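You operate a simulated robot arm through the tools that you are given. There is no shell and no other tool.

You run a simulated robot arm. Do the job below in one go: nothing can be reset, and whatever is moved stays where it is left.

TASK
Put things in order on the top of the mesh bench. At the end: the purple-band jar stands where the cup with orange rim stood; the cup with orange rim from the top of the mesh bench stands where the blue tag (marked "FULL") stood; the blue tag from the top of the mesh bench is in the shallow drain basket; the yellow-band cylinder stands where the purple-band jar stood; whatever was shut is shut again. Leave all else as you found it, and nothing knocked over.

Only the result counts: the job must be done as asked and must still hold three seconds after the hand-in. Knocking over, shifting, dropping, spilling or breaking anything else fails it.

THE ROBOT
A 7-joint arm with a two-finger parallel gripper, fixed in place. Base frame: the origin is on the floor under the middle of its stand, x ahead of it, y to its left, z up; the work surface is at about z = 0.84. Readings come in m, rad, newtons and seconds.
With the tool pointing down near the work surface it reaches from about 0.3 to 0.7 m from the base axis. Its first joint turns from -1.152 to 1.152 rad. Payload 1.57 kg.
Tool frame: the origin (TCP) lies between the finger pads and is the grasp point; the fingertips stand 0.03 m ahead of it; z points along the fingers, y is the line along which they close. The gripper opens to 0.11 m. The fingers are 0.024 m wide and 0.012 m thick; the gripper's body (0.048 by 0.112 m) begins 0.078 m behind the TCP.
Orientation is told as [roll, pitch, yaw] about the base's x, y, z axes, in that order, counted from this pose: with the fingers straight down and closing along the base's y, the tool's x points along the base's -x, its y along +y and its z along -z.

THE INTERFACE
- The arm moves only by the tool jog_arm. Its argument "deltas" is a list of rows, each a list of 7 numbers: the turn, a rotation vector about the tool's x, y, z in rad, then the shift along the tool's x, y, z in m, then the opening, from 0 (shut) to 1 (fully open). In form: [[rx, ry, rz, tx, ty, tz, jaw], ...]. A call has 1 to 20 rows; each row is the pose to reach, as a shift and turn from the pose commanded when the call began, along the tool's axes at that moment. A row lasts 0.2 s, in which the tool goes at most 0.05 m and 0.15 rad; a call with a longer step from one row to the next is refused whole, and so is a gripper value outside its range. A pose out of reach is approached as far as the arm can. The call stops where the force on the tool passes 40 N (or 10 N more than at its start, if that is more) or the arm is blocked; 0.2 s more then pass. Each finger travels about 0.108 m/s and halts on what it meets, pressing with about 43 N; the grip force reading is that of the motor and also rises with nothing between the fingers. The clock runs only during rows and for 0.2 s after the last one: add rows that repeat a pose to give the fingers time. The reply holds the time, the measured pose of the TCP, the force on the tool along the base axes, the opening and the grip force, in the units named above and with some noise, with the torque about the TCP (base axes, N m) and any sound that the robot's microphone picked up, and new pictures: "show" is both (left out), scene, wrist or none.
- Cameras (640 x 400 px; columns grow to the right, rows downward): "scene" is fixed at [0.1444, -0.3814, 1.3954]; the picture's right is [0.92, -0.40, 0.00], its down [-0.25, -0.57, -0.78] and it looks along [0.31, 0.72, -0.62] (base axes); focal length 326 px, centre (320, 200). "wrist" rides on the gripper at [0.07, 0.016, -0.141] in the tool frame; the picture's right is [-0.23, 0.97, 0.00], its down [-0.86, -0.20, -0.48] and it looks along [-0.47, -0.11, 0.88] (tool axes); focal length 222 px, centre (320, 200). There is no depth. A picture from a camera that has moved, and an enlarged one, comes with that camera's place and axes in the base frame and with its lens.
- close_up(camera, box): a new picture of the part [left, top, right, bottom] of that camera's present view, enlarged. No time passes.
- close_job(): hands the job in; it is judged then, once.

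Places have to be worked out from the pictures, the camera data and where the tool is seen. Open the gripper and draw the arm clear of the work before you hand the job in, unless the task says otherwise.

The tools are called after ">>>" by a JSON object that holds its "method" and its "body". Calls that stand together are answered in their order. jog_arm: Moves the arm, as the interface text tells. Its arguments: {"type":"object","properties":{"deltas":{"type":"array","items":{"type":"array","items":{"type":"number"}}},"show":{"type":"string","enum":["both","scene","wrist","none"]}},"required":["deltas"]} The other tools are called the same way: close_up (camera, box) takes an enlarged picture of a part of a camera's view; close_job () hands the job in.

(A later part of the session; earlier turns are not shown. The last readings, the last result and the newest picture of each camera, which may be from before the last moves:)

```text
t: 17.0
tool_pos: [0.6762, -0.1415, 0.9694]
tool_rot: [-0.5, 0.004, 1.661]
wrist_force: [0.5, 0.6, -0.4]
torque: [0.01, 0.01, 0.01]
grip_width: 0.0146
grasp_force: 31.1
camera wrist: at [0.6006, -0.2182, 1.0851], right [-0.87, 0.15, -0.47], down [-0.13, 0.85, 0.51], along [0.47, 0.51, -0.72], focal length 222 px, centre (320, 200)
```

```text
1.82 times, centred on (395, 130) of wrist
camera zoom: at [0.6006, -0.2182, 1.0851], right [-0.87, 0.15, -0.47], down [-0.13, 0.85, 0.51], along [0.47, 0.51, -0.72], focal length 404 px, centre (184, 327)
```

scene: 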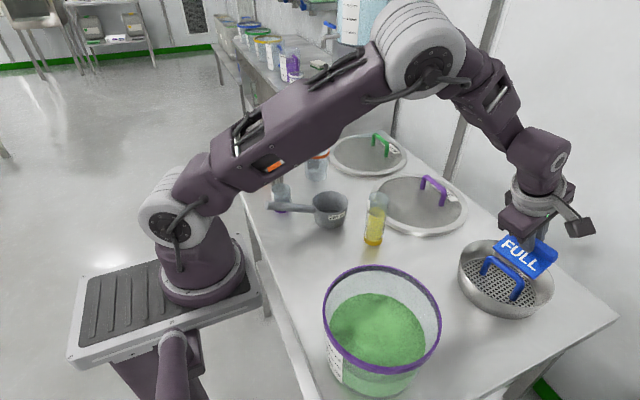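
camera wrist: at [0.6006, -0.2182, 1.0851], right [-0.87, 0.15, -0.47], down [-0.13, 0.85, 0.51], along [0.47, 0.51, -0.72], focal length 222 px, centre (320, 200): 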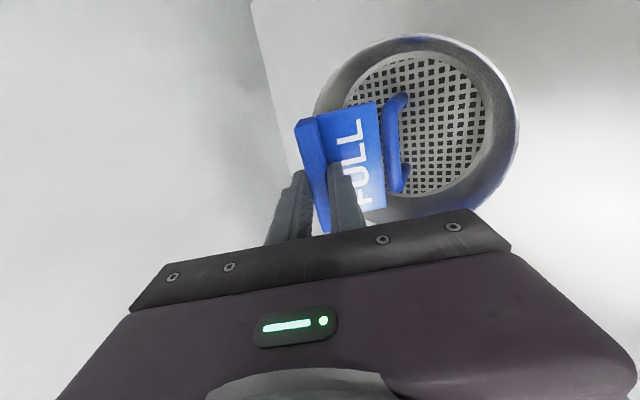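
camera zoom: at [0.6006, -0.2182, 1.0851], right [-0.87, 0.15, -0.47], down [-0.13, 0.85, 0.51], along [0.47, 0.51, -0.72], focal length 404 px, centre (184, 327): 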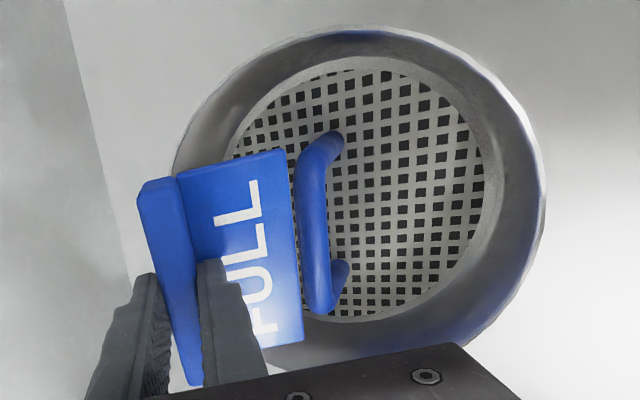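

The handle is now at about x = 0.643, a shift of only 2–3 mm. I tilt a little more to 0.55 rad and descend in steps with the inner edge about 4–5 mm clear of the handle bar.

>>> {"method": "jog_arm", "body": {"deltas": [[0.05, 0, 0, 0, 0.0, 0.0, 0], [0.05, 0, 0, 0, 0.008, 0.0158, 0], [0.05, 0, 0, 0, 0.0158, 0.0312, 0], [0.05, 0, 0, 0, 0.0158, 0.0312, 0]], "show": "wrist"}}

>>> {"method": "close_up", "body": {"camera": "scene", "box": [440, 190, 600, 330]}}

>>> {"method": "close_up", "body": {"camera": "wrist", "box": [270, 20, 520, 240]}}

```text
t: 18.0
tool_pos: [0.6782, -0.1423, 0.9334]
tool_rot: [-0.55, 0.004, 1.66]
wrist_force: [0.2, -0.2, 0.1]
torque: [-0.04, -0.01, 0.01]
grip_width: 0.0147
grasp_force: 31.1
camera wrist: at [0.5963, -0.2191, 1.0453], right [-0.85, 0.15, -0.51], down [-0.16, 0.85, 0.51], along [0.51, 0.51, -0.69], focal length 222 px, centre (320, 200)
```

wrist: 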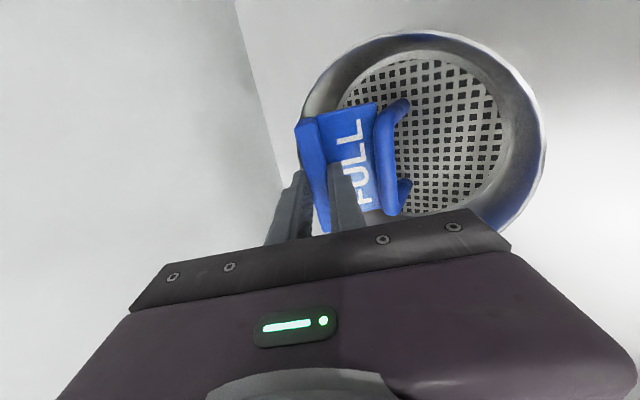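

```text
2.86 times, centred on (520, 260) of scene
camera zoom: at [0.1444, -0.3814, 1.3954], right [0.92, -0.4, 0.0], down [-0.25, -0.57, -0.78], along [0.31, 0.72, -0.62], focal length 933 px, centre (-251, 29)
```

zoom: 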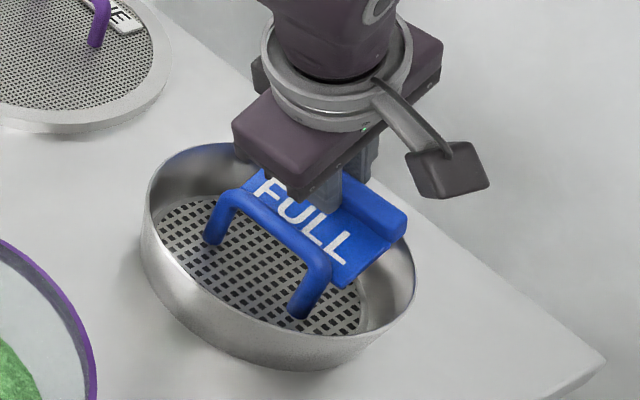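

```text
1.82 times, centred on (395, 130) of wrist
camera zoom: at [0.5963, -0.2191, 1.0453], right [-0.85, 0.15, -0.51], down [-0.16, 0.85, 0.51], along [0.51, 0.51, -0.69], focal length 404 px, centre (184, 327)
```

zoom: 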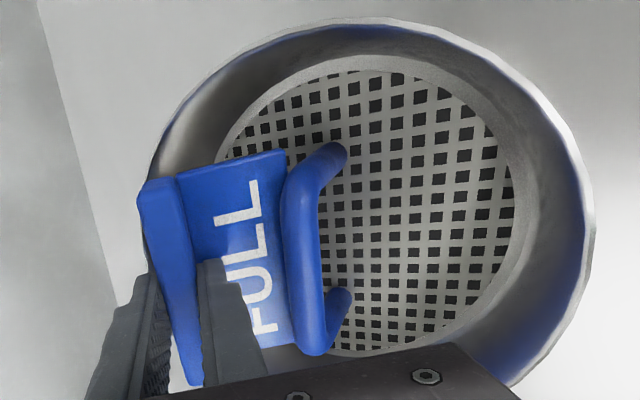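

There is no contact, and the tag is inside the rim next to the handle. I lower a further 8 mm, slowly.

>>> {"method": "jog_arm", "body": {"deltas": [[0, 0, 0, 0, 0.001, 0.0017, 0], [0, 0, 0, 0, 0.0021, 0.0034, 0], [0, 0, 0, 0, 0.0031, 0.0051, 0], [0, 0, 0, 0, 0.0042, 0.0068, 0]], "show": "none"}}

>>> {"method": "close_up", "body": {"camera": "scene", "box": [440, 190, 600, 330]}}

>>> {"method": "close_up", "body": {"camera": "wrist", "box": [270, 20, 520, 240]}}

```text
t: 19.0
tool_pos: [0.6765, -0.1433, 0.925]
tool_rot: [-0.548, 0.004, 1.66]
wrist_force: [-0.4, -0.4, -0.3]
torque: [-0.04, -0.02, 0.05]
grip_width: 0.0147
grasp_force: 31.0
```

```text
2.86 times, centred on (520, 260) of scene
camera zoom: at [0.1444, -0.3814, 1.3954], right [0.92, -0.4, 0.0], down [-0.25, -0.57, -0.78], along [0.31, 0.72, -0.62], focal length 933 px, centre (-251, 29)
```

zoom: 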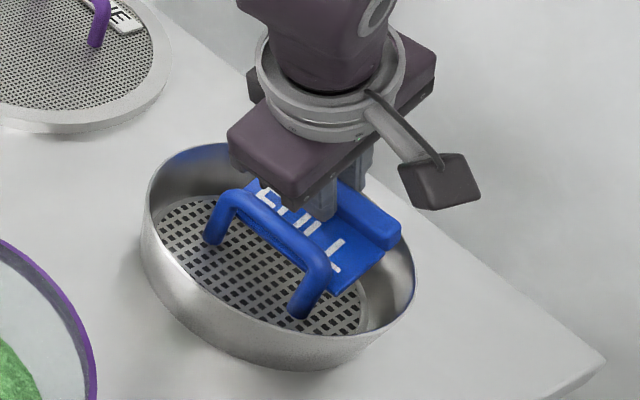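

```text
1.82 times, centred on (395, 130) of wrist
camera zoom: at [0.5959, -0.2191, 1.0372], right [-0.85, 0.15, -0.51], down [-0.16, 0.85, 0.51], along [0.51, 0.51, -0.69], focal length 404 px, centre (184, 327)
```

zoom: 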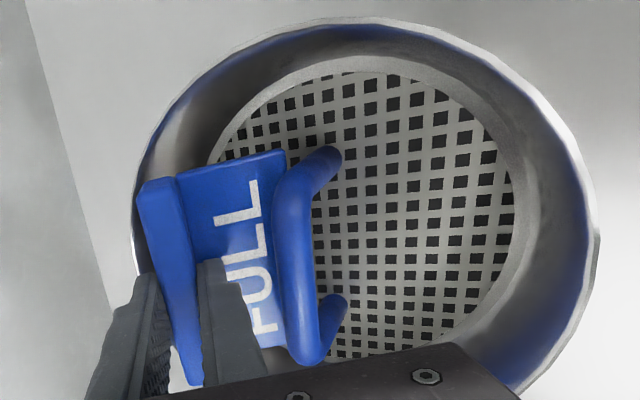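

Still no contact. I lower another 8 mm in small increments.

>>> {"method": "jog_arm", "body": {"deltas": [[0, 0, 0, 0, 0.001, 0.0017, 0], [0, 0, 0, 0, 0.0021, 0.0034, 0], [0, 0, 0, 0, 0.0031, 0.0051, 0], [0, 0, 0, 0, 0.0042, 0.0068, 0]], "show": "none"}}

>>> {"method": "close_up", "body": {"camera": "scene", "box": [440, 190, 600, 330]}}

>>> {"method": "close_up", "body": {"camera": "wrist", "box": [270, 20, 520, 240]}}

```text
t: 20.0
tool_pos: [0.676, -0.1423, 0.9181]
tool_rot: [-0.55, 0.003, 1.66]
wrist_force: [2.2, 1.1, 2.9]
torque: [-0.14, -0.2, 0.01]
grip_width: 0.0148
grasp_force: 30.4
```

```text
2.86 times, centred on (520, 260) of scene
camera zoom: at [0.1443, -0.3814, 1.3954], right [0.92, -0.4, 0.0], down [-0.25, -0.57, -0.78], along [0.31, 0.72, -0.62], focal length 933 px, centre (-251, 29)
```

zoom: 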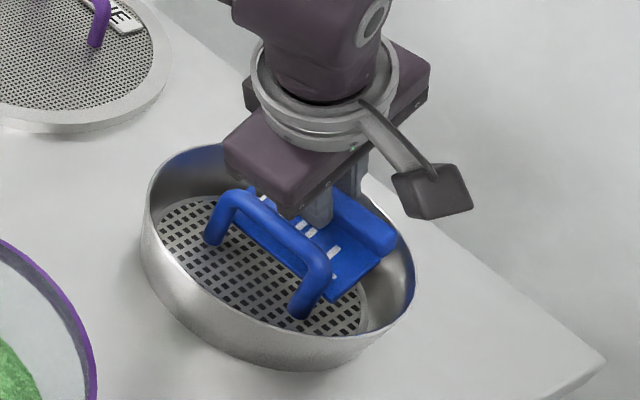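

```text
1.82 times, centred on (395, 130) of wrist
camera zoom: at [0.5954, -0.2192, 1.0303], right [-0.85, 0.15, -0.51], down [-0.16, 0.85, 0.51], along [0.51, 0.51, -0.69], focal length 404 px, centre (184, 327)
```

zoom: 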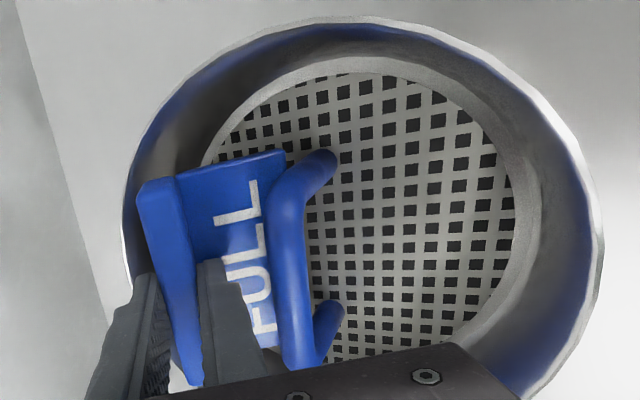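

There is a light touch of about 3 N, with the inner edge brushing the handle leg. I shift outward 2.5 mm and then lower the last few millimetres.

>>> {"method": "jog_arm", "body": {"deltas": [[0, 0, 0, 0, -0.0021, 0.0013, 0], [0, 0, 0, 0, -0.0008, 0.0034, 0], [0, 0, 0, 0, 0.0005, 0.0056, 0]], "show": "none"}}

>>> {"method": "close_up", "body": {"camera": "scene", "box": [440, 190, 600, 330]}}

>>> {"method": "close_up", "body": {"camera": "wrist", "box": [270, 20, 520, 240]}}

```text
t: 20.8
tool_pos: [0.68, -0.1419, 0.912]
tool_rot: [-0.55, 0.004, 1.66]
wrist_force: [-2.1, 0.5, 2.2]
torque: [-0.11, -0.08, -0.04]
grip_width: 0.0147
grasp_force: 31.3
```

```text
2.86 times, centred on (520, 260) of scene
camera zoom: at [0.1442, -0.3814, 1.3954], right [0.92, -0.4, 0.0], down [-0.25, -0.57, -0.78], along [0.31, 0.72, -0.62], focal length 933 px, centre (-251, 29)
```

zoom: 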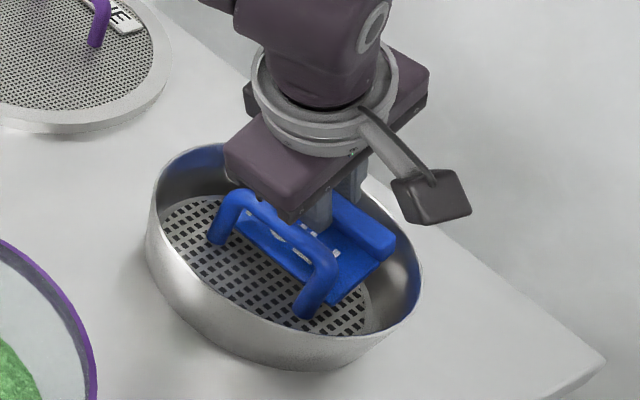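

```text
1.82 times, centred on (395, 130) of wrist
camera zoom: at [0.5984, -0.2191, 1.0246], right [-0.85, 0.15, -0.51], down [-0.16, 0.85, 0.51], along [0.51, 0.51, -0.69], focal length 404 px, centre (184, 327)
```

zoom: 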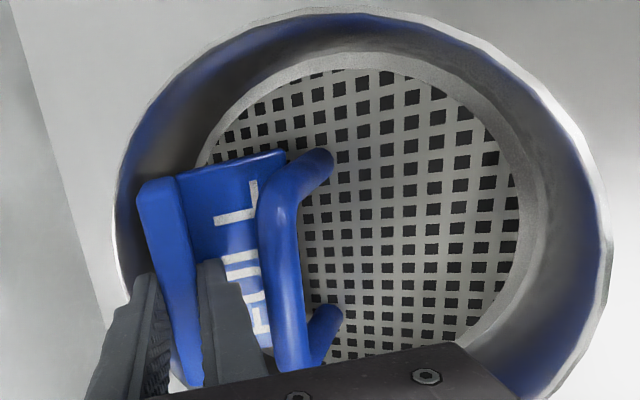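

The basket was dragged about 2–3 mm with the tag, probably by friction on its floor. I raise 3 mm to unload it, then ease back towards -x so the tag's edge nudges the handle and returns the basket to its original place.

>>> {"method": "jog_arm", "body": {"deltas": [[0, 0, 0, 0, -0.0016, -0.0026, 0], [0, 0, 0, 0, 0.0001, -0.0036, 0], [0, 0, 0, 0, 0.0018, -0.0047, 0], [0, 0, 0, 0, 0.0027, -0.0052, 0]], "show": "none"}}

>>> {"method": "close_up", "body": {"camera": "scene", "box": [440, 190, 600, 330]}}

>>> {"method": "close_up", "body": {"camera": "wrist", "box": [270, 20, 520, 240]}}

```text
t: 21.8
tool_pos: [0.6761, -0.1447, 0.9154]
tool_rot: [-0.549, 0.004, 1.659]
wrist_force: [0.4, -0.6, -0.5]
torque: [-0.02, -0.06, 0.01]
grip_width: 0.0148
grasp_force: 30.4
```

```text
2.86 times, centred on (520, 260) of scene
camera zoom: at [0.1444, -0.3814, 1.3954], right [0.92, -0.4, 0.0], down [-0.25, -0.57, -0.78], along [0.31, 0.72, -0.62], focal length 933 px, centre (-251, 29)
```

zoom: 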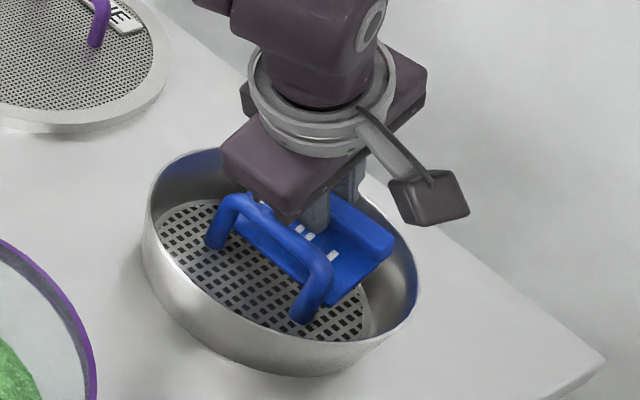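

```text
1.82 times, centred on (395, 130) of wrist
camera zoom: at [0.5936, -0.2202, 1.0273], right [-0.85, 0.15, -0.51], down [-0.16, 0.85, 0.51], along [0.51, 0.51, -0.69], focal length 404 px, centre (184, 327)
```

zoom: 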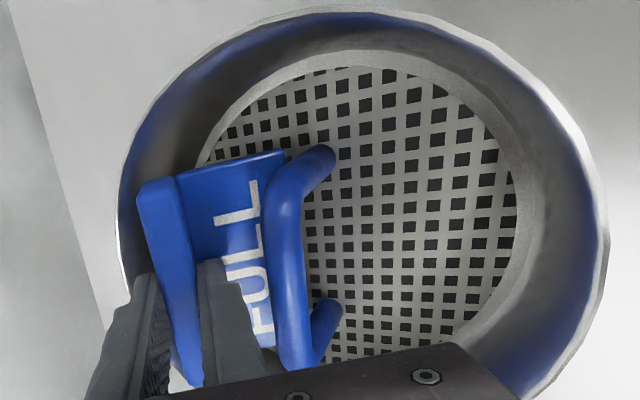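

The forces are near zero and the basket is within a few millimetres of its original spot. I step 3 mm outward to leave finger room beside the handle bar, then open the jaws slightly to let the tag settle.

>>> {"method": "jog_arm", "body": {"deltas": [[0, 0, 0, 0, -0.0012, 0.0008, 0], [0, 0, 0, 0, -0.0025, 0.0016, 0], [0, 0, 0, 0, -0.0025, 0.0016, 0]], "show": "none"}}

>>> {"method": "close_up", "body": {"camera": "scene", "box": [440, 190, 600, 330]}}

```text
t: 22.6
tool_pos: [0.6776, -0.1435, 0.9167]
tool_rot: [-0.552, 0.004, 1.66]
wrist_force: [-1.2, 0.2, 0.7]
torque: [-0.01, 0.04, 0.0]
grip_width: 0.0149
grasp_force: 31.3
```

```text
2.86 times, centred on (520, 260) of scene
camera zoom: at [0.1443, -0.3814, 1.3954], right [0.92, -0.4, 0.0], down [-0.25, -0.57, -0.78], along [0.31, 0.72, -0.62], focal length 933 px, centre (-251, 29)
```

zoom: 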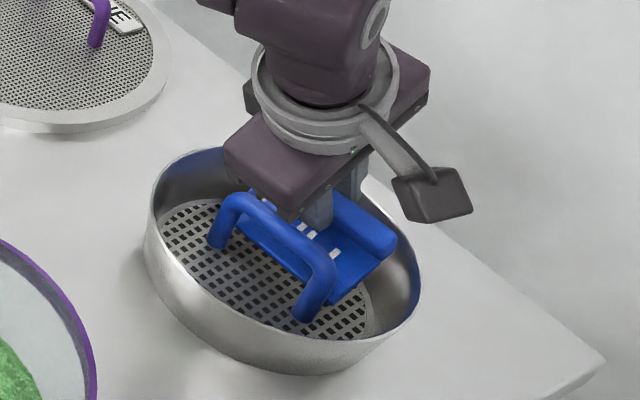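

The tag is snug between handle and wall, with the lower edge almost on the floor. I open the jaws a little so it settles.

>>> {"method": "jog_arm", "body": {"deltas": [[0, 0, 0, 0, 0, 0, 0.18], [0, 0, 0, 0, 0, 0, 0.24], [0, 0, 0, 0, 0, 0, 0.24]], "show": "none"}}

>>> {"method": "close_up", "body": {"camera": "scene", "box": [440, 190, 600, 330]}}

>>> {"method": "close_up", "body": {"camera": "wrist", "box": [270, 20, 520, 240]}}

```text
t: 23.4
tool_pos: [0.6772, -0.1435, 0.9156]
tool_rot: [-0.549, 0.004, 1.659]
wrist_force: [0.1, -0.1, 0.3]
torque: [-0.02, -0.02, 0.0]
grip_width: 0.0268
grasp_force: 0.1
```

```text
2.86 times, centred on (520, 260) of scene
camera zoom: at [0.1443, -0.3814, 1.3954], right [0.92, -0.4, 0.0], down [-0.25, -0.57, -0.78], along [0.31, 0.72, -0.62], focal length 933 px, centre (-251, 29)
```

zoom: 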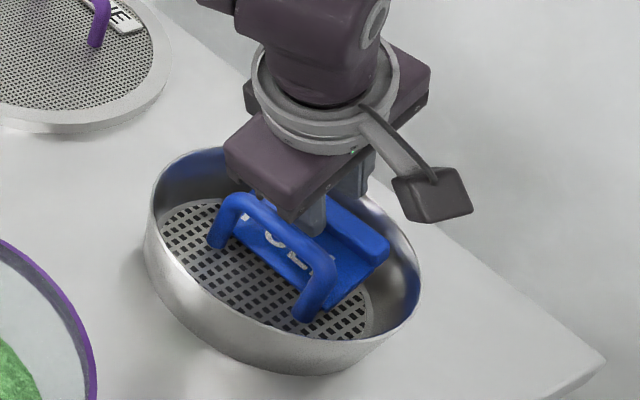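

```text
1.82 times, centred on (395, 130) of wrist
camera zoom: at [0.5965, -0.2198, 1.0276], right [-0.85, 0.15, -0.51], down [-0.16, 0.85, 0.51], along [0.51, 0.51, -0.69], focal length 404 px, centre (184, 327)
```

zoom: 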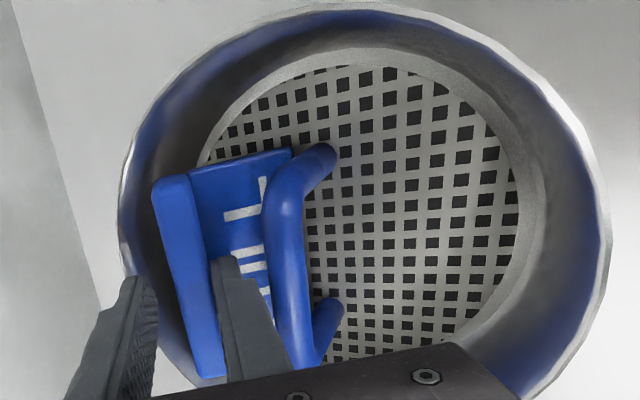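

The tag has dropped onto the basket floor and is free (grip 0). I withdraw the hand straight back along the finger direction.

>>> {"method": "jog_arm", "body": {"deltas": [[0, 0, 0, 0, 0, -0.01, 0.24], [0, 0, 0, 0, 0, -0.025, 0.24], [0, 0, 0, 0, 0, -0.045, 0.24], [0, 0, 0, 0, 0, -0.08, 0.24], [0, 0, 0, 0, 0, -0.08, 0.24]], "show": "both"}}

>>> {"method": "close_up", "body": {"camera": "scene", "box": [440, 190, 600, 330]}}

>>> {"method": "close_up", "body": {"camera": "wrist", "box": [270, 20, 520, 240]}}

```text
t: 24.6
tool_pos: [0.6364, -0.1466, 0.9841]
tool_rot: [-0.548, 0.004, 1.66]
wrist_force: [0.2, -0.3, -0.3]
torque: [0.03, -0.04, 0.0]
grip_width: 0.0262
grasp_force: 0.0
camera wrist: at [0.5543, -0.2227, 1.0964], right [-0.85, 0.15, -0.51], down [-0.16, 0.85, 0.51], along [0.51, 0.51, -0.69], focal length 222 px, centre (320, 200)
```

scene: 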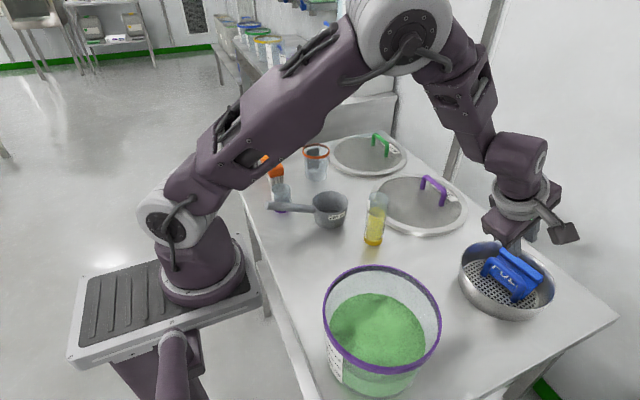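
wrist: 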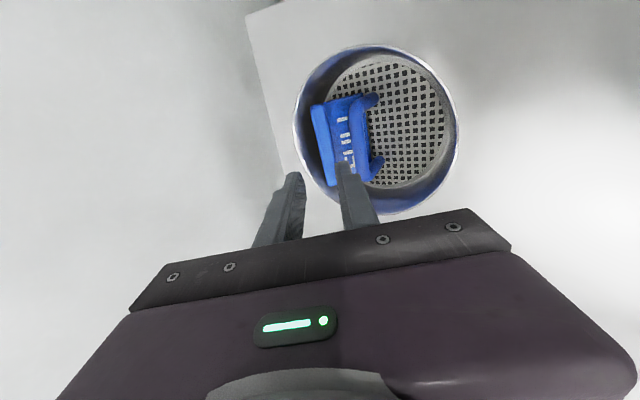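

```text
2.86 times, centred on (520, 260) of scene
camera zoom: at [0.1443, -0.3814, 1.3954], right [0.92, -0.4, 0.0], down [-0.25, -0.57, -0.78], along [0.31, 0.72, -0.62], focal length 933 px, centre (-251, 29)
```

zoom: 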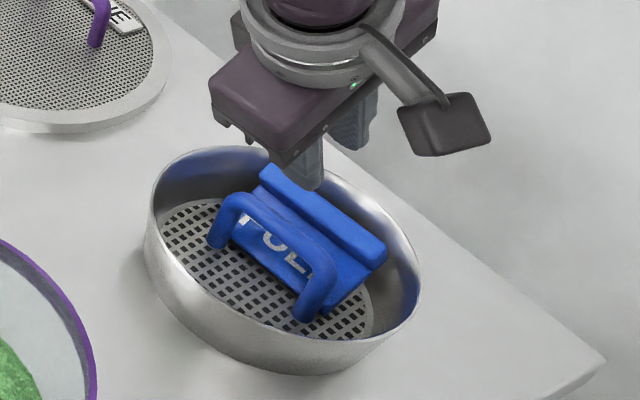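

```text
1.82 times, centred on (395, 130) of wrist
camera zoom: at [0.5543, -0.2227, 1.0964], right [-0.85, 0.15, -0.51], down [-0.16, 0.85, 0.51], along [0.51, 0.51, -0.69], focal length 404 px, centre (184, 327)
```

zoom: 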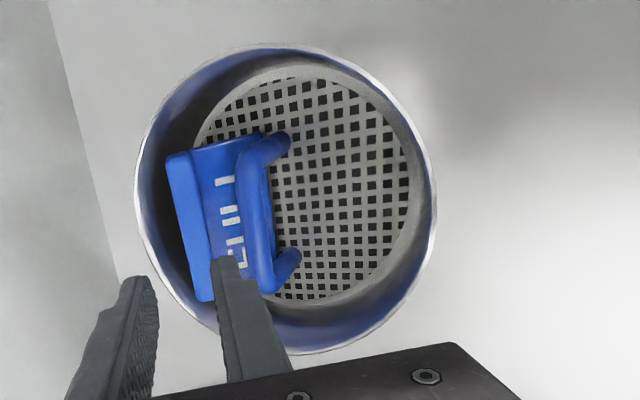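

The tag now rests inside the basket beside the handle. I raise the hand, level it and move back from the basket.

>>> {"method": "jog_arm", "body": {"deltas": [[0, 0, 0, 0, 0, -0.036, 0.3], [-0.137, 0, 0, 0, 0.002, -0.072, 0.5], [-0.274, 0, 0, 0, 0.004, -0.108, 0.7], [-0.411, 0, 0, 0, 0.0055, -0.144, 0.8], [-0.548, 0, 0, 0, 0.0055, -0.144, 0.8], [-0.548, 0, 0, 0, 0.0055, -0.144, 0.8]], "show": "scene"}}

>>> {"method": "close_up", "body": {"camera": "scene", "box": [440, 190, 600, 330]}}

```text
t: 26.0
tool_pos: [0.5569, -0.1527, 1.1046]
tool_rot: [-0.001, 0.006, 1.66]
wrist_force: [-0.5, -0.1, -0.3]
torque: [0.0, -0.02, 0.01]
grip_width: 0.0879
grasp_force: 0.1
```

scene: 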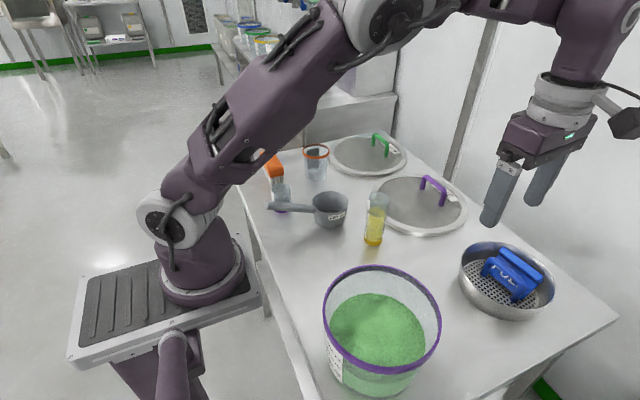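

```text
2.86 times, centred on (520, 260) of scene
camera zoom: at [0.1444, -0.3814, 1.3954], right [0.92, -0.4, 0.0], down [-0.25, -0.57, -0.78], along [0.31, 0.72, -0.62], focal length 933 px, centre (-251, 29)
```

zoom: 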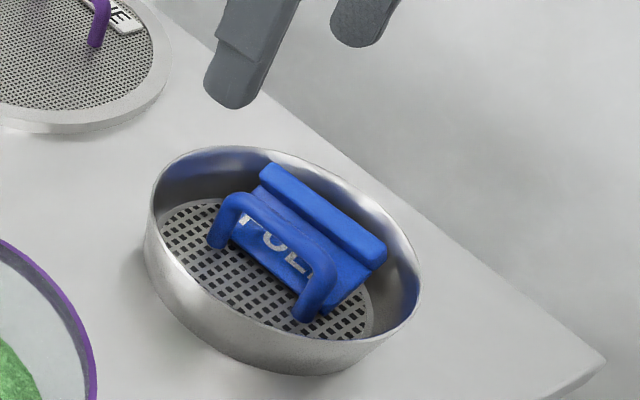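

The tag rests securely in the basket. Next is the orange-rim cup, so I move the hand, level and turned back to yaw 0, to hover near it for a close look.

>>> {"method": "jog_arm", "body": {"deltas": [[0, 0, 0.138, -0.0447, 0.0091, 0, 0.9], [0, 0, 0.276, -0.0893, 0.0183, 0, 1], [0, 0, 0.414, -0.134, 0.0274, 0, 1], [0, 0, 0.552, -0.1786, 0.0366, 0, 1], [0, 0, 0.69, -0.2233, 0.0457, 0, 1], [0, 0, 0.828, -0.268, 0.0549, 0, 1], [0, 0, 0.966, -0.3126, 0.064, 0, 1], [0, 0, 1.104, -0.3573, 0.0731, 0, 1], [0, 0, 1.242, -0.4019, 0.0823, 0, 1], [0, 0, 1.38, -0.4466, 0.0914, 0, 1], [0, 0, 1.518, -0.4912, 0.1006, 0, 1], [0, 0, 1.66, -0.5359, 0.1097, 0, 1], [0, 0, 1.66, -0.5359, 0.1097, 0, 1]], "show": "both"}}

```text
t: 28.8
tool_pos: [0.3962, 0.3715, 1.1039]
tool_rot: [-0.003, -0.002, -0.003]
wrist_force: [0.8, 0.6, 0.6]
torque: [-0.01, -0.02, -0.02]
grip_width: 0.11
grasp_force: 0.1
camera wrist: at [0.3269, 0.3886, 1.2449], right [0.23, 0.97, 0.0], down [0.85, -0.2, 0.48], along [0.47, -0.11, -0.88], focal length 222 px, centre (320, 200)
```

scene: 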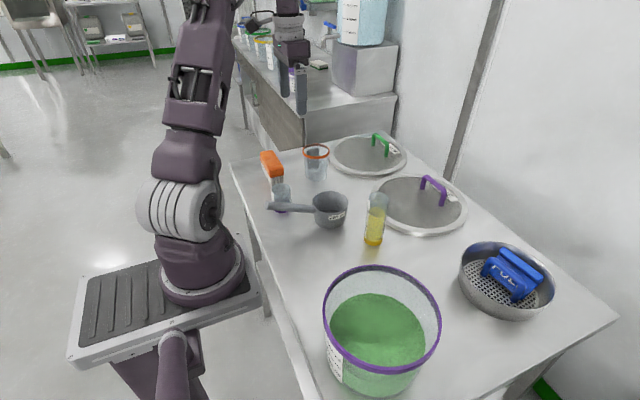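
wrist: 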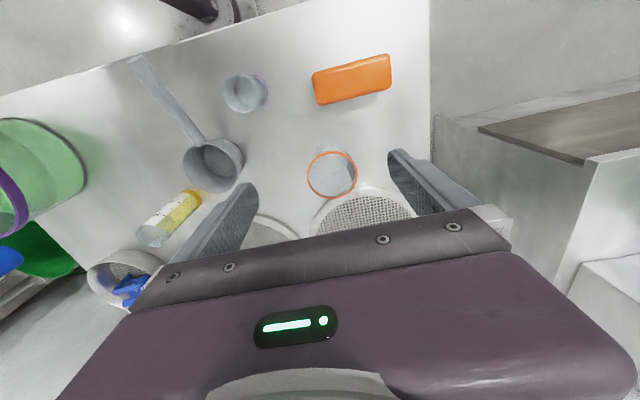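

I zoom in on the cup, the jar, the brush and the scoop from this view to locate them precisely.

>>> {"method": "close_up", "body": {"camera": "wrist", "box": [280, 120, 400, 220]}}

>>> {"method": "close_up", "body": {"camera": "wrist", "box": [200, 40, 400, 140]}}

>>> {"method": "close_up", "body": {"camera": "scene", "box": [250, 135, 350, 225]}}

```text
4.00 times, centred on (340, 170) of wrist
camera zoom: at [0.3269, 0.3886, 1.2449], right [0.23, 0.97, 0.0], down [0.85, -0.2, 0.48], along [0.47, -0.11, -0.88], focal length 888 px, centre (240, 320)
```

zoom: 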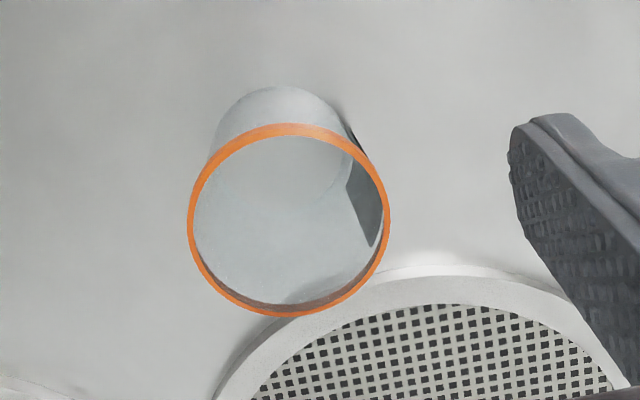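

```text
3.20 times, centred on (300, 90) of wrist
camera zoom: at [0.3269, 0.3886, 1.2449], right [0.23, 0.97, 0.0], down [0.85, -0.2, 0.48], along [0.47, -0.11, -0.88], focal length 711 px, centre (384, 552)
```

zoom: 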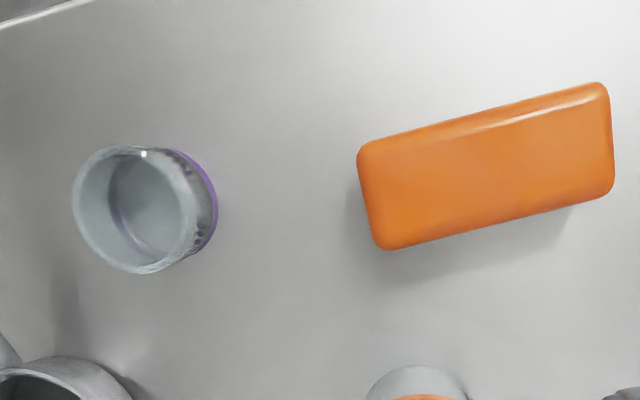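

```text
4.44 times, centred on (300, 180) of scene
camera zoom: at [0.1444, -0.3814, 1.3954], right [0.92, -0.4, 0.0], down [-0.25, -0.57, -0.78], along [0.31, 0.72, -0.62], focal length 1451 px, centre (409, 289)
```

zoom: 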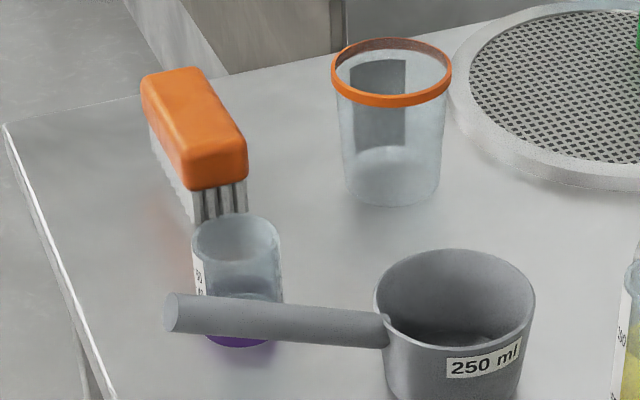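

From the wrist view the cup is at about (0.457, 0.377), with a rim radius of 0.038 and a height of about 0.09. The jar is at about (0.321, 0.278). I move above the cup at z = 1.0 and verify the centring.

>>> {"method": "jog_arm", "body": {"deltas": [[0, 0, 0, -0.02, 0.0015, 0.035, 1], [0, 0, 0, -0.04, 0.003, 0.07, 1], [0, 0, 0, -0.06, 0.0045, 0.104, 1], [0, 0, 0, -0.06, 0.0045, 0.104, 1]], "show": "both"}}

>>> {"method": "close_up", "body": {"camera": "wrist", "box": [200, 60, 460, 240]}}

>>> {"method": "close_up", "body": {"camera": "scene", "box": [250, 90, 380, 200]}}

```text
t: 29.8
tool_pos: [0.4601, 0.374, 0.9976]
tool_rot: [-0.003, -0.002, 0.0]
wrist_force: [0.2, -0.4, -0.2]
torque: [0.01, -0.02, 0.0]
grip_width: 0.1098
grasp_force: 0.1
camera wrist: at [0.3905, 0.3922, 1.1382], right [0.23, 0.97, 0.0], down [0.85, -0.2, 0.48], along [0.47, -0.11, -0.88], focal length 222 px, centre (320, 200)
```

scene: 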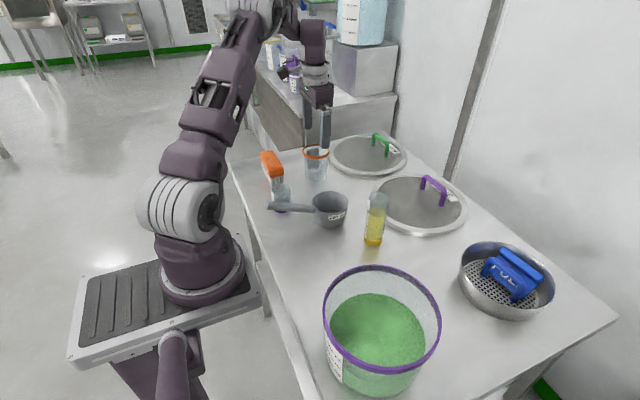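
wrist: 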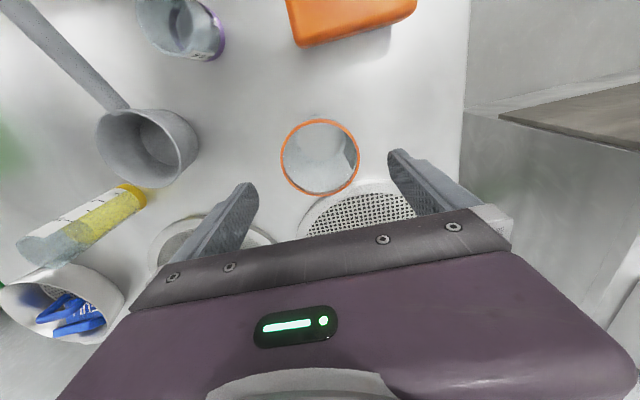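

```text
2.22 times, centred on (330, 150) of wrist
camera zoom: at [0.3905, 0.3922, 1.1382], right [0.23, 0.97, 0.0], down [0.85, -0.2, 0.48], along [0.47, -0.11, -0.88], focal length 494 px, centre (298, 311)
```

zoom: 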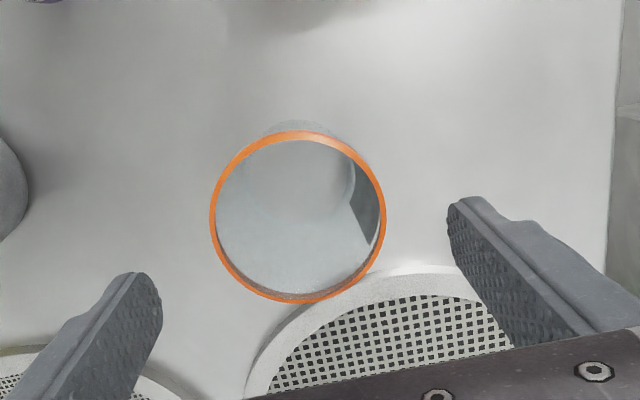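

```text
3.64 times, centred on (315, 145) of scene
camera zoom: at [0.1444, -0.3814, 1.3954], right [0.92, -0.4, 0.0], down [-0.25, -0.57, -0.78], along [0.31, 0.72, -0.62], focal length 1187 px, centre (338, 400)
```

zoom: 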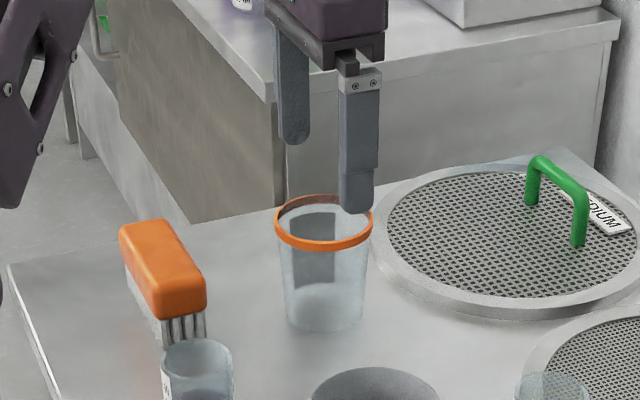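

The cup's rim centre is at (0.4565, 0.3766), so I need a 4 mm correction in x. I correct, then descend to a grasp height of z ≈ 0.882 with the jaws fully open.

>>> {"method": "jog_arm", "body": {"deltas": [[0, 0, 0, 0.004, 0.0004, 0.01, 1], [0, 0, 0, 0.004, 0.0004, 0.05, 1], [0, 0, 0, 0.004, 0.0004, 0.09, 1], [0, 0, 0, 0.004, 0.0004, 0.115, 1], [0, 0, 0, 0.004, 0.0004, 0.115, 1]], "show": "both"}}

>>> {"method": "close_up", "body": {"camera": "scene", "box": [250, 90, 380, 200]}}

```text
t: 31.0
tool_pos: [0.4569, 0.3748, 0.8822]
tool_rot: [-0.003, -0.001, -0.002]
wrist_force: [0.3, -0.5, 0.4]
torque: [0.0, 0.04, 0.03]
grip_width: 0.1104
grasp_force: 0.0
camera wrist: at [0.3872, 0.3912, 1.023], right [0.23, 0.97, 0.0], down [0.85, -0.2, 0.48], along [0.47, -0.11, -0.88], focal length 222 px, centre (320, 200)
```

scene: 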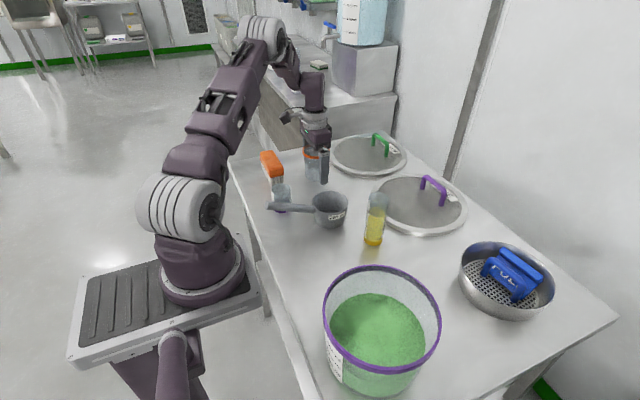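
wrist: 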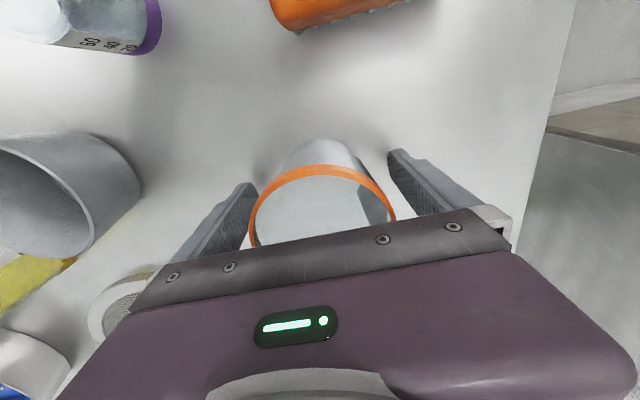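

```text
3.64 times, centred on (315, 145) of scene
camera zoom: at [0.1444, -0.3814, 1.3954], right [0.92, -0.4, 0.0], down [-0.25, -0.57, -0.78], along [0.31, 0.72, -0.62], focal length 1187 px, centre (338, 400)
```

zoom: 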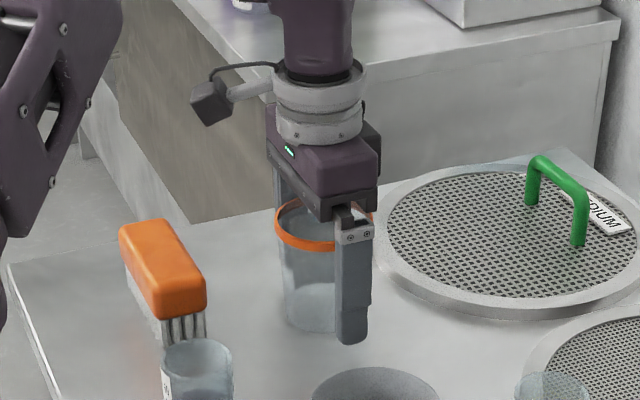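

The cup sits between the fingers, clear on both sides. I close on it.

>>> {"method": "jog_arm", "body": {"deltas": [[0, 0, 0, 0, 0, 0, 0.75], [0, 0, 0, 0, 0, 0, 0.55], [0, 0, 0, 0, 0, 0, 0.5], [0, 0, 0, 0, 0, 0, 0.5]], "show": "both"}}

```text
t: 32.0
tool_pos: [0.4577, 0.375, 0.8822]
tool_rot: [-0.004, -0.002, 0.001]
wrist_force: [1.3, -0.3, -0.5]
torque: [0.01, 0.01, 0.03]
grip_width: 0.0702
grasp_force: 43.3
camera wrist: at [0.3873, 0.3912, 1.0234], right [0.23, 0.97, 0.0], down [0.85, -0.2, 0.48], along [0.47, -0.11, -0.88], focal length 222 px, centre (320, 200)
```

scene: 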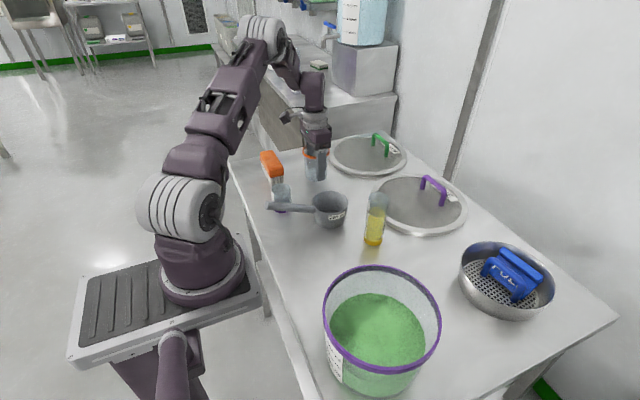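
wrist: 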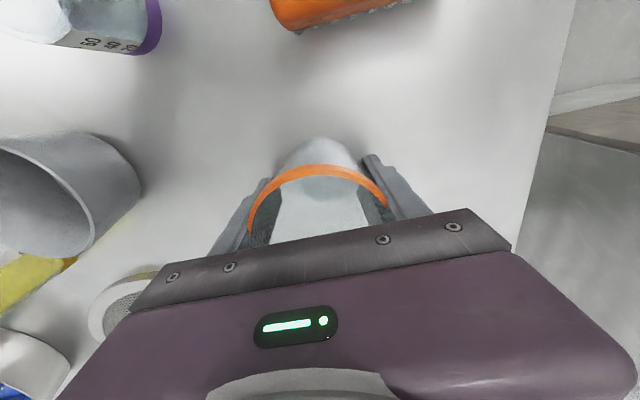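

The cup is gripped at a width of 0.070 m. I lift it straight up to clear the scoop, then carry it smoothly over to above the tag's old place (0.3595, 0.015).

>>> {"method": "jog_arm", "body": {"deltas": [[0, 0, 0, 0, 0, -0.01, 0.5], [0, 0, 0, 0, 0, -0.035, 0.5], [0, 0, 0, 0, 0, -0.065, 0.5], [0, 0, 0, 0, 0, -0.095, 0.5], [0, 0, 0, 0, 0, -0.125, 0.5], [0, 0, 0, 0, 0, -0.145, 0.5], [0, 0, 0, 0.005, -0.0186, -0.15, 0.5], [0, 0, 0, 0.0125, -0.0465, -0.15, 0.5], [0, 0, 0, 0.022, -0.0817, -0.15, 0.5], [0, 0, 0, 0.0315, -0.117, -0.15, 0.5], [0, 0, 0, 0.041, -0.1523, -0.15, 0.5], [0, 0, 0, 0.0505, -0.1876, -0.15, 0.5], [0, 0, 0, 0.06, -0.2229, -0.15, 0.5], [0, 0, 0, 0.0695, -0.2582, -0.15, 0.5], [0, 0, 0, 0.079, -0.2934, -0.15, 0.5], [0, 0, 0, 0.0885, -0.3287, -0.15, 0.5], [0, 0, 0, 0.094, -0.349, -0.15, 0.5], [0, 0, 0, 0.097, -0.3603, -0.15, 0.5], [0, 0, 0, 0.097, -0.3603, -0.15, 0.5]], "show": "both"}}

```text
t: 36.0
tool_pos: [0.3576, 0.0171, 1.0341]
tool_rot: [-0.004, -0.001, 0.0]
wrist_force: [0.8, 0.3, -0.5]
torque: [0.02, -0.01, 0.0]
grip_width: 0.0698
grasp_force: 43.1
camera wrist: at [0.2876, 0.0336, 1.1752], right [0.23, 0.97, 0.0], down [0.85, -0.2, 0.48], along [0.47, -0.11, -0.88], focal length 222 px, centre (320, 200)
```

scene: 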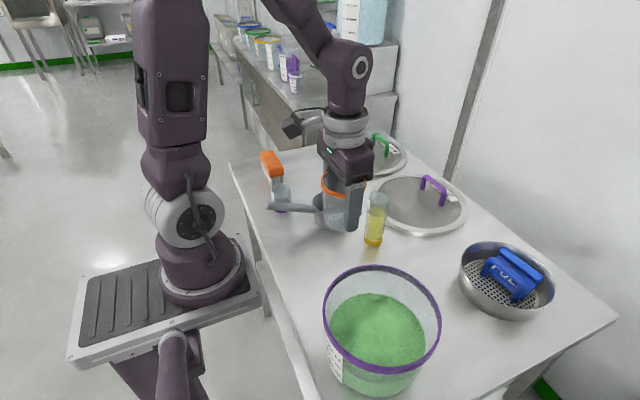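
wrist: 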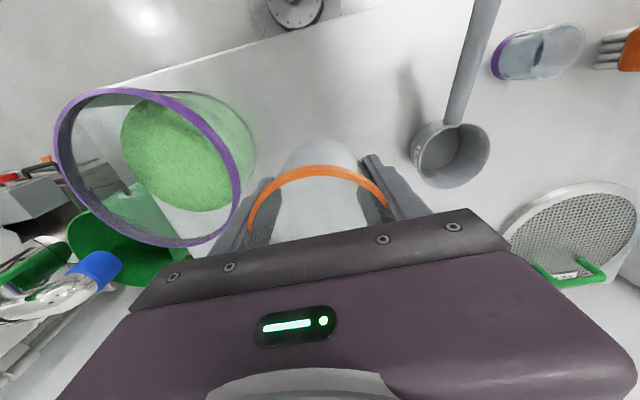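

The cup is above the old tag spot. I correct by about 3 mm and lower it to just above the bench.

>>> {"method": "jog_arm", "body": {"deltas": [[0, 0, 0, -0.0013, -0.0013, 0.02, 0.5], [0, 0, 0, -0.0027, -0.0027, 0.05, 0.5], [0, 0, 0, -0.0027, -0.0027, 0.08, 0.5], [0, 0, 0, -0.0027, -0.0027, 0.11, 0.5], [0, 0, 0, -0.0027, -0.0027, 0.135, 0.5], [0, 0, 0, -0.0027, -0.0027, 0.147, 0.5], [0, 0, 0, -0.0027, -0.0027, 0.147, 0.5]], "show": "both"}}

>>> {"method": "close_up", "body": {"camera": "scene", "box": [290, 170, 420, 290]}}

```text
t: 37.6
tool_pos: [0.362, 0.0129, 0.886]
tool_rot: [-0.002, -0.001, -0.001]
wrist_force: [-0.3, 0.1, -0.5]
torque: [-0.02, 0.01, -0.01]
grip_width: 0.0697
grasp_force: 42.9
camera wrist: at [0.2918, 0.0296, 1.0275], right [0.23, 0.97, 0.0], down [0.85, -0.2, 0.48], along [0.47, -0.11, -0.88], focal length 222 px, centre (320, 200)
```

scene: 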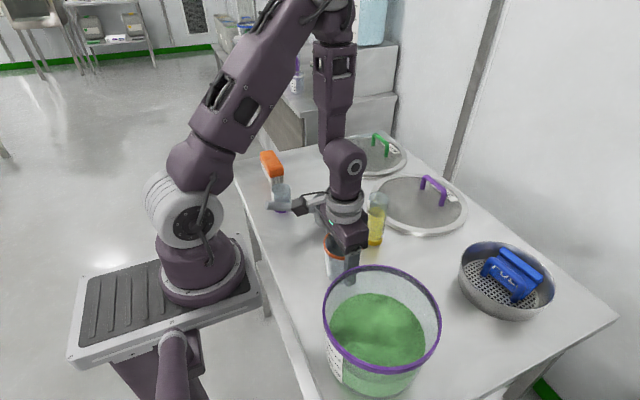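
wrist: 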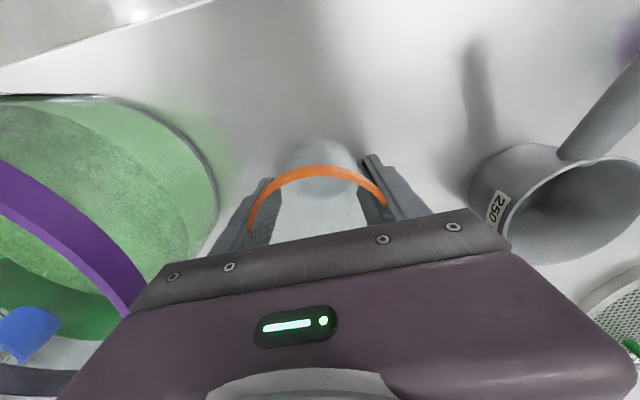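

```text
3.33 times, centred on (355, 230) of scene
camera zoom: at [0.1444, -0.3814, 1.3954], right [0.92, -0.4, 0.0], down [-0.25, -0.57, -0.78], along [0.31, 0.72, -0.62], focal length 1088 px, centre (203, 100)
```

zoom: 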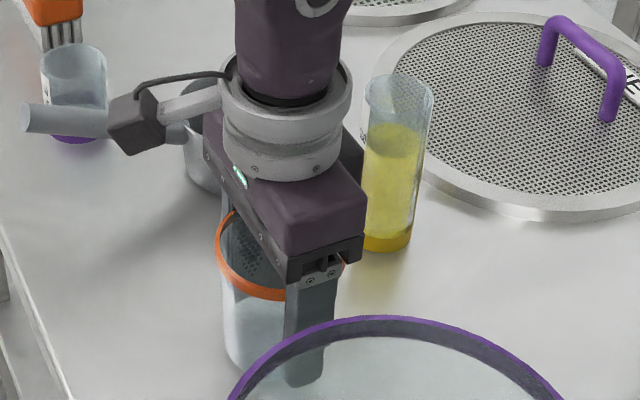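

The cup is about 4 mm above the bench and within 2 mm of its target. I make the fine correction and touch down.

>>> {"method": "jog_arm", "body": {"deltas": [[0, 0, 0, 0.0015, 0.0013, 0.001, 0.5], [0, 0, 0, 0.0015, 0.0013, 0.0025, 0.5], [0, 0, 0, 0.0015, 0.0013, 0.004, 0.5], [0, 0, 0, 0.0015, 0.0013, 0.004, 0.5]], "show": "none"}}

>>> {"method": "close_up", "body": {"camera": "wrist", "box": [200, 100, 440, 250]}}

```text
t: 38.6
tool_pos: [0.3591, 0.0131, 0.8826]
tool_rot: [-0.003, -0.001, 0.001]
wrist_force: [0.1, 0.2, -0.7]
torque: [0.01, 0.02, 0.01]
grip_width: 0.0698
grasp_force: 42.5
```

```text
2.67 times, centred on (320, 175) of wrist
camera zoom: at [0.2902, 0.0307, 1.0238], right [0.23, 0.97, 0.0], down [0.85, -0.2, 0.48], along [0.47, -0.11, -0.88], focal length 592 px, centre (320, 267)
```

zoom: 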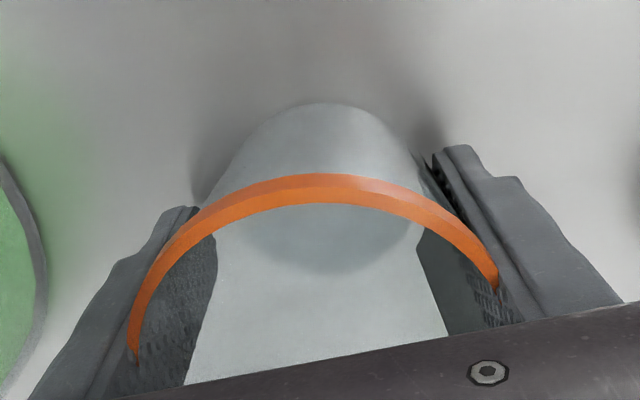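

There is no contact force yet, and the height is about 0.4 mm above the grasp height. I lower 1 mm more and open the jaws to about 0.09 m.

>>> {"method": "jog_arm", "body": {"deltas": [[0, 0, 0, 0, 0, 0.001, 0.5], [0, 0, 0, 0, 0, 0.001, 0.5], [0, 0, 0, 0, 0, 0.001, 0.65], [0, 0, 0, 0, 0, 0.001, 0.82], [0, 0, 0, 0, 0, 0.001, 0.82], [0, 0, 0, 0, 0, 0.001, 0.82]], "show": "both"}}

>>> {"method": "close_up", "body": {"camera": "wrist", "box": [200, 100, 440, 250]}}

```text
t: 40.0
tool_pos: [0.3598, 0.0134, 0.8831]
tool_rot: [-0.004, -0.001, 0.001]
wrist_force: [-0.1, 0.3, 0.5]
torque: [-0.02, 0.01, -0.02]
grip_width: 0.0901
grasp_force: 0.0
camera wrist: at [0.2901, 0.0306, 1.0226], right [0.23, 0.97, 0.0], down [0.85, -0.2, 0.48], along [0.47, -0.11, -0.88], focal length 222 px, centre (320, 200)
```

scene: 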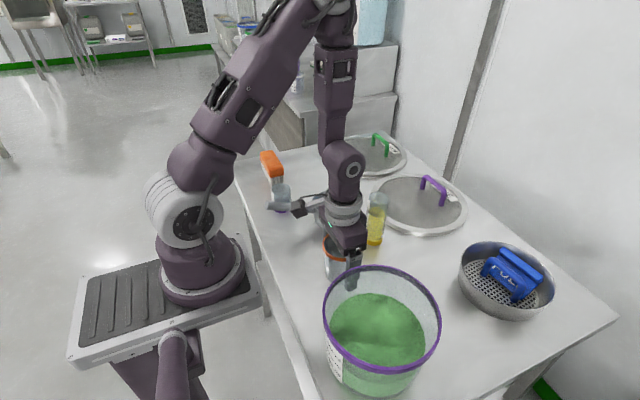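
wrist: 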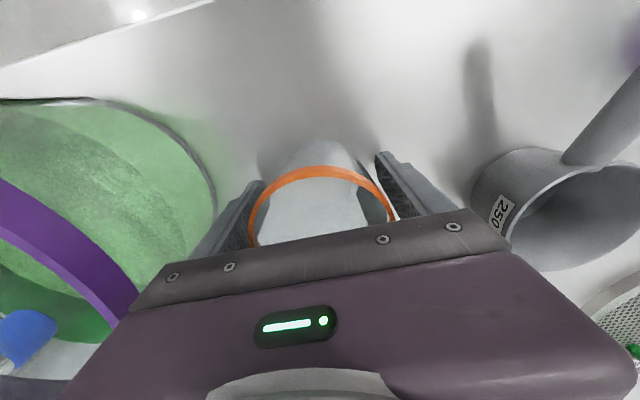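

```text
2.67 times, centred on (320, 175) of wrist
camera zoom: at [0.2901, 0.0306, 1.0226], right [0.23, 0.97, 0.0], down [0.85, -0.2, 0.48], along [0.47, -0.11, -0.88], focal length 592 px, centre (320, 267)
```

zoom: 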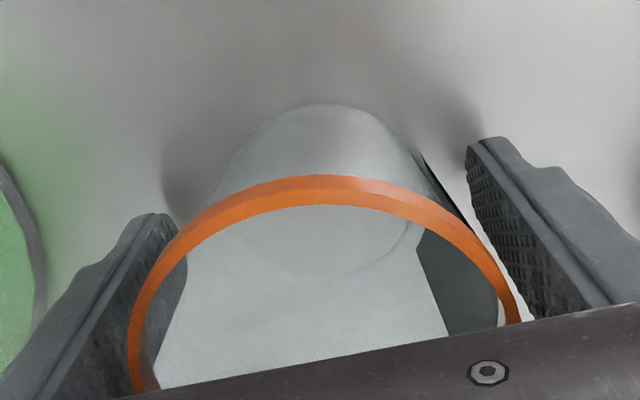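

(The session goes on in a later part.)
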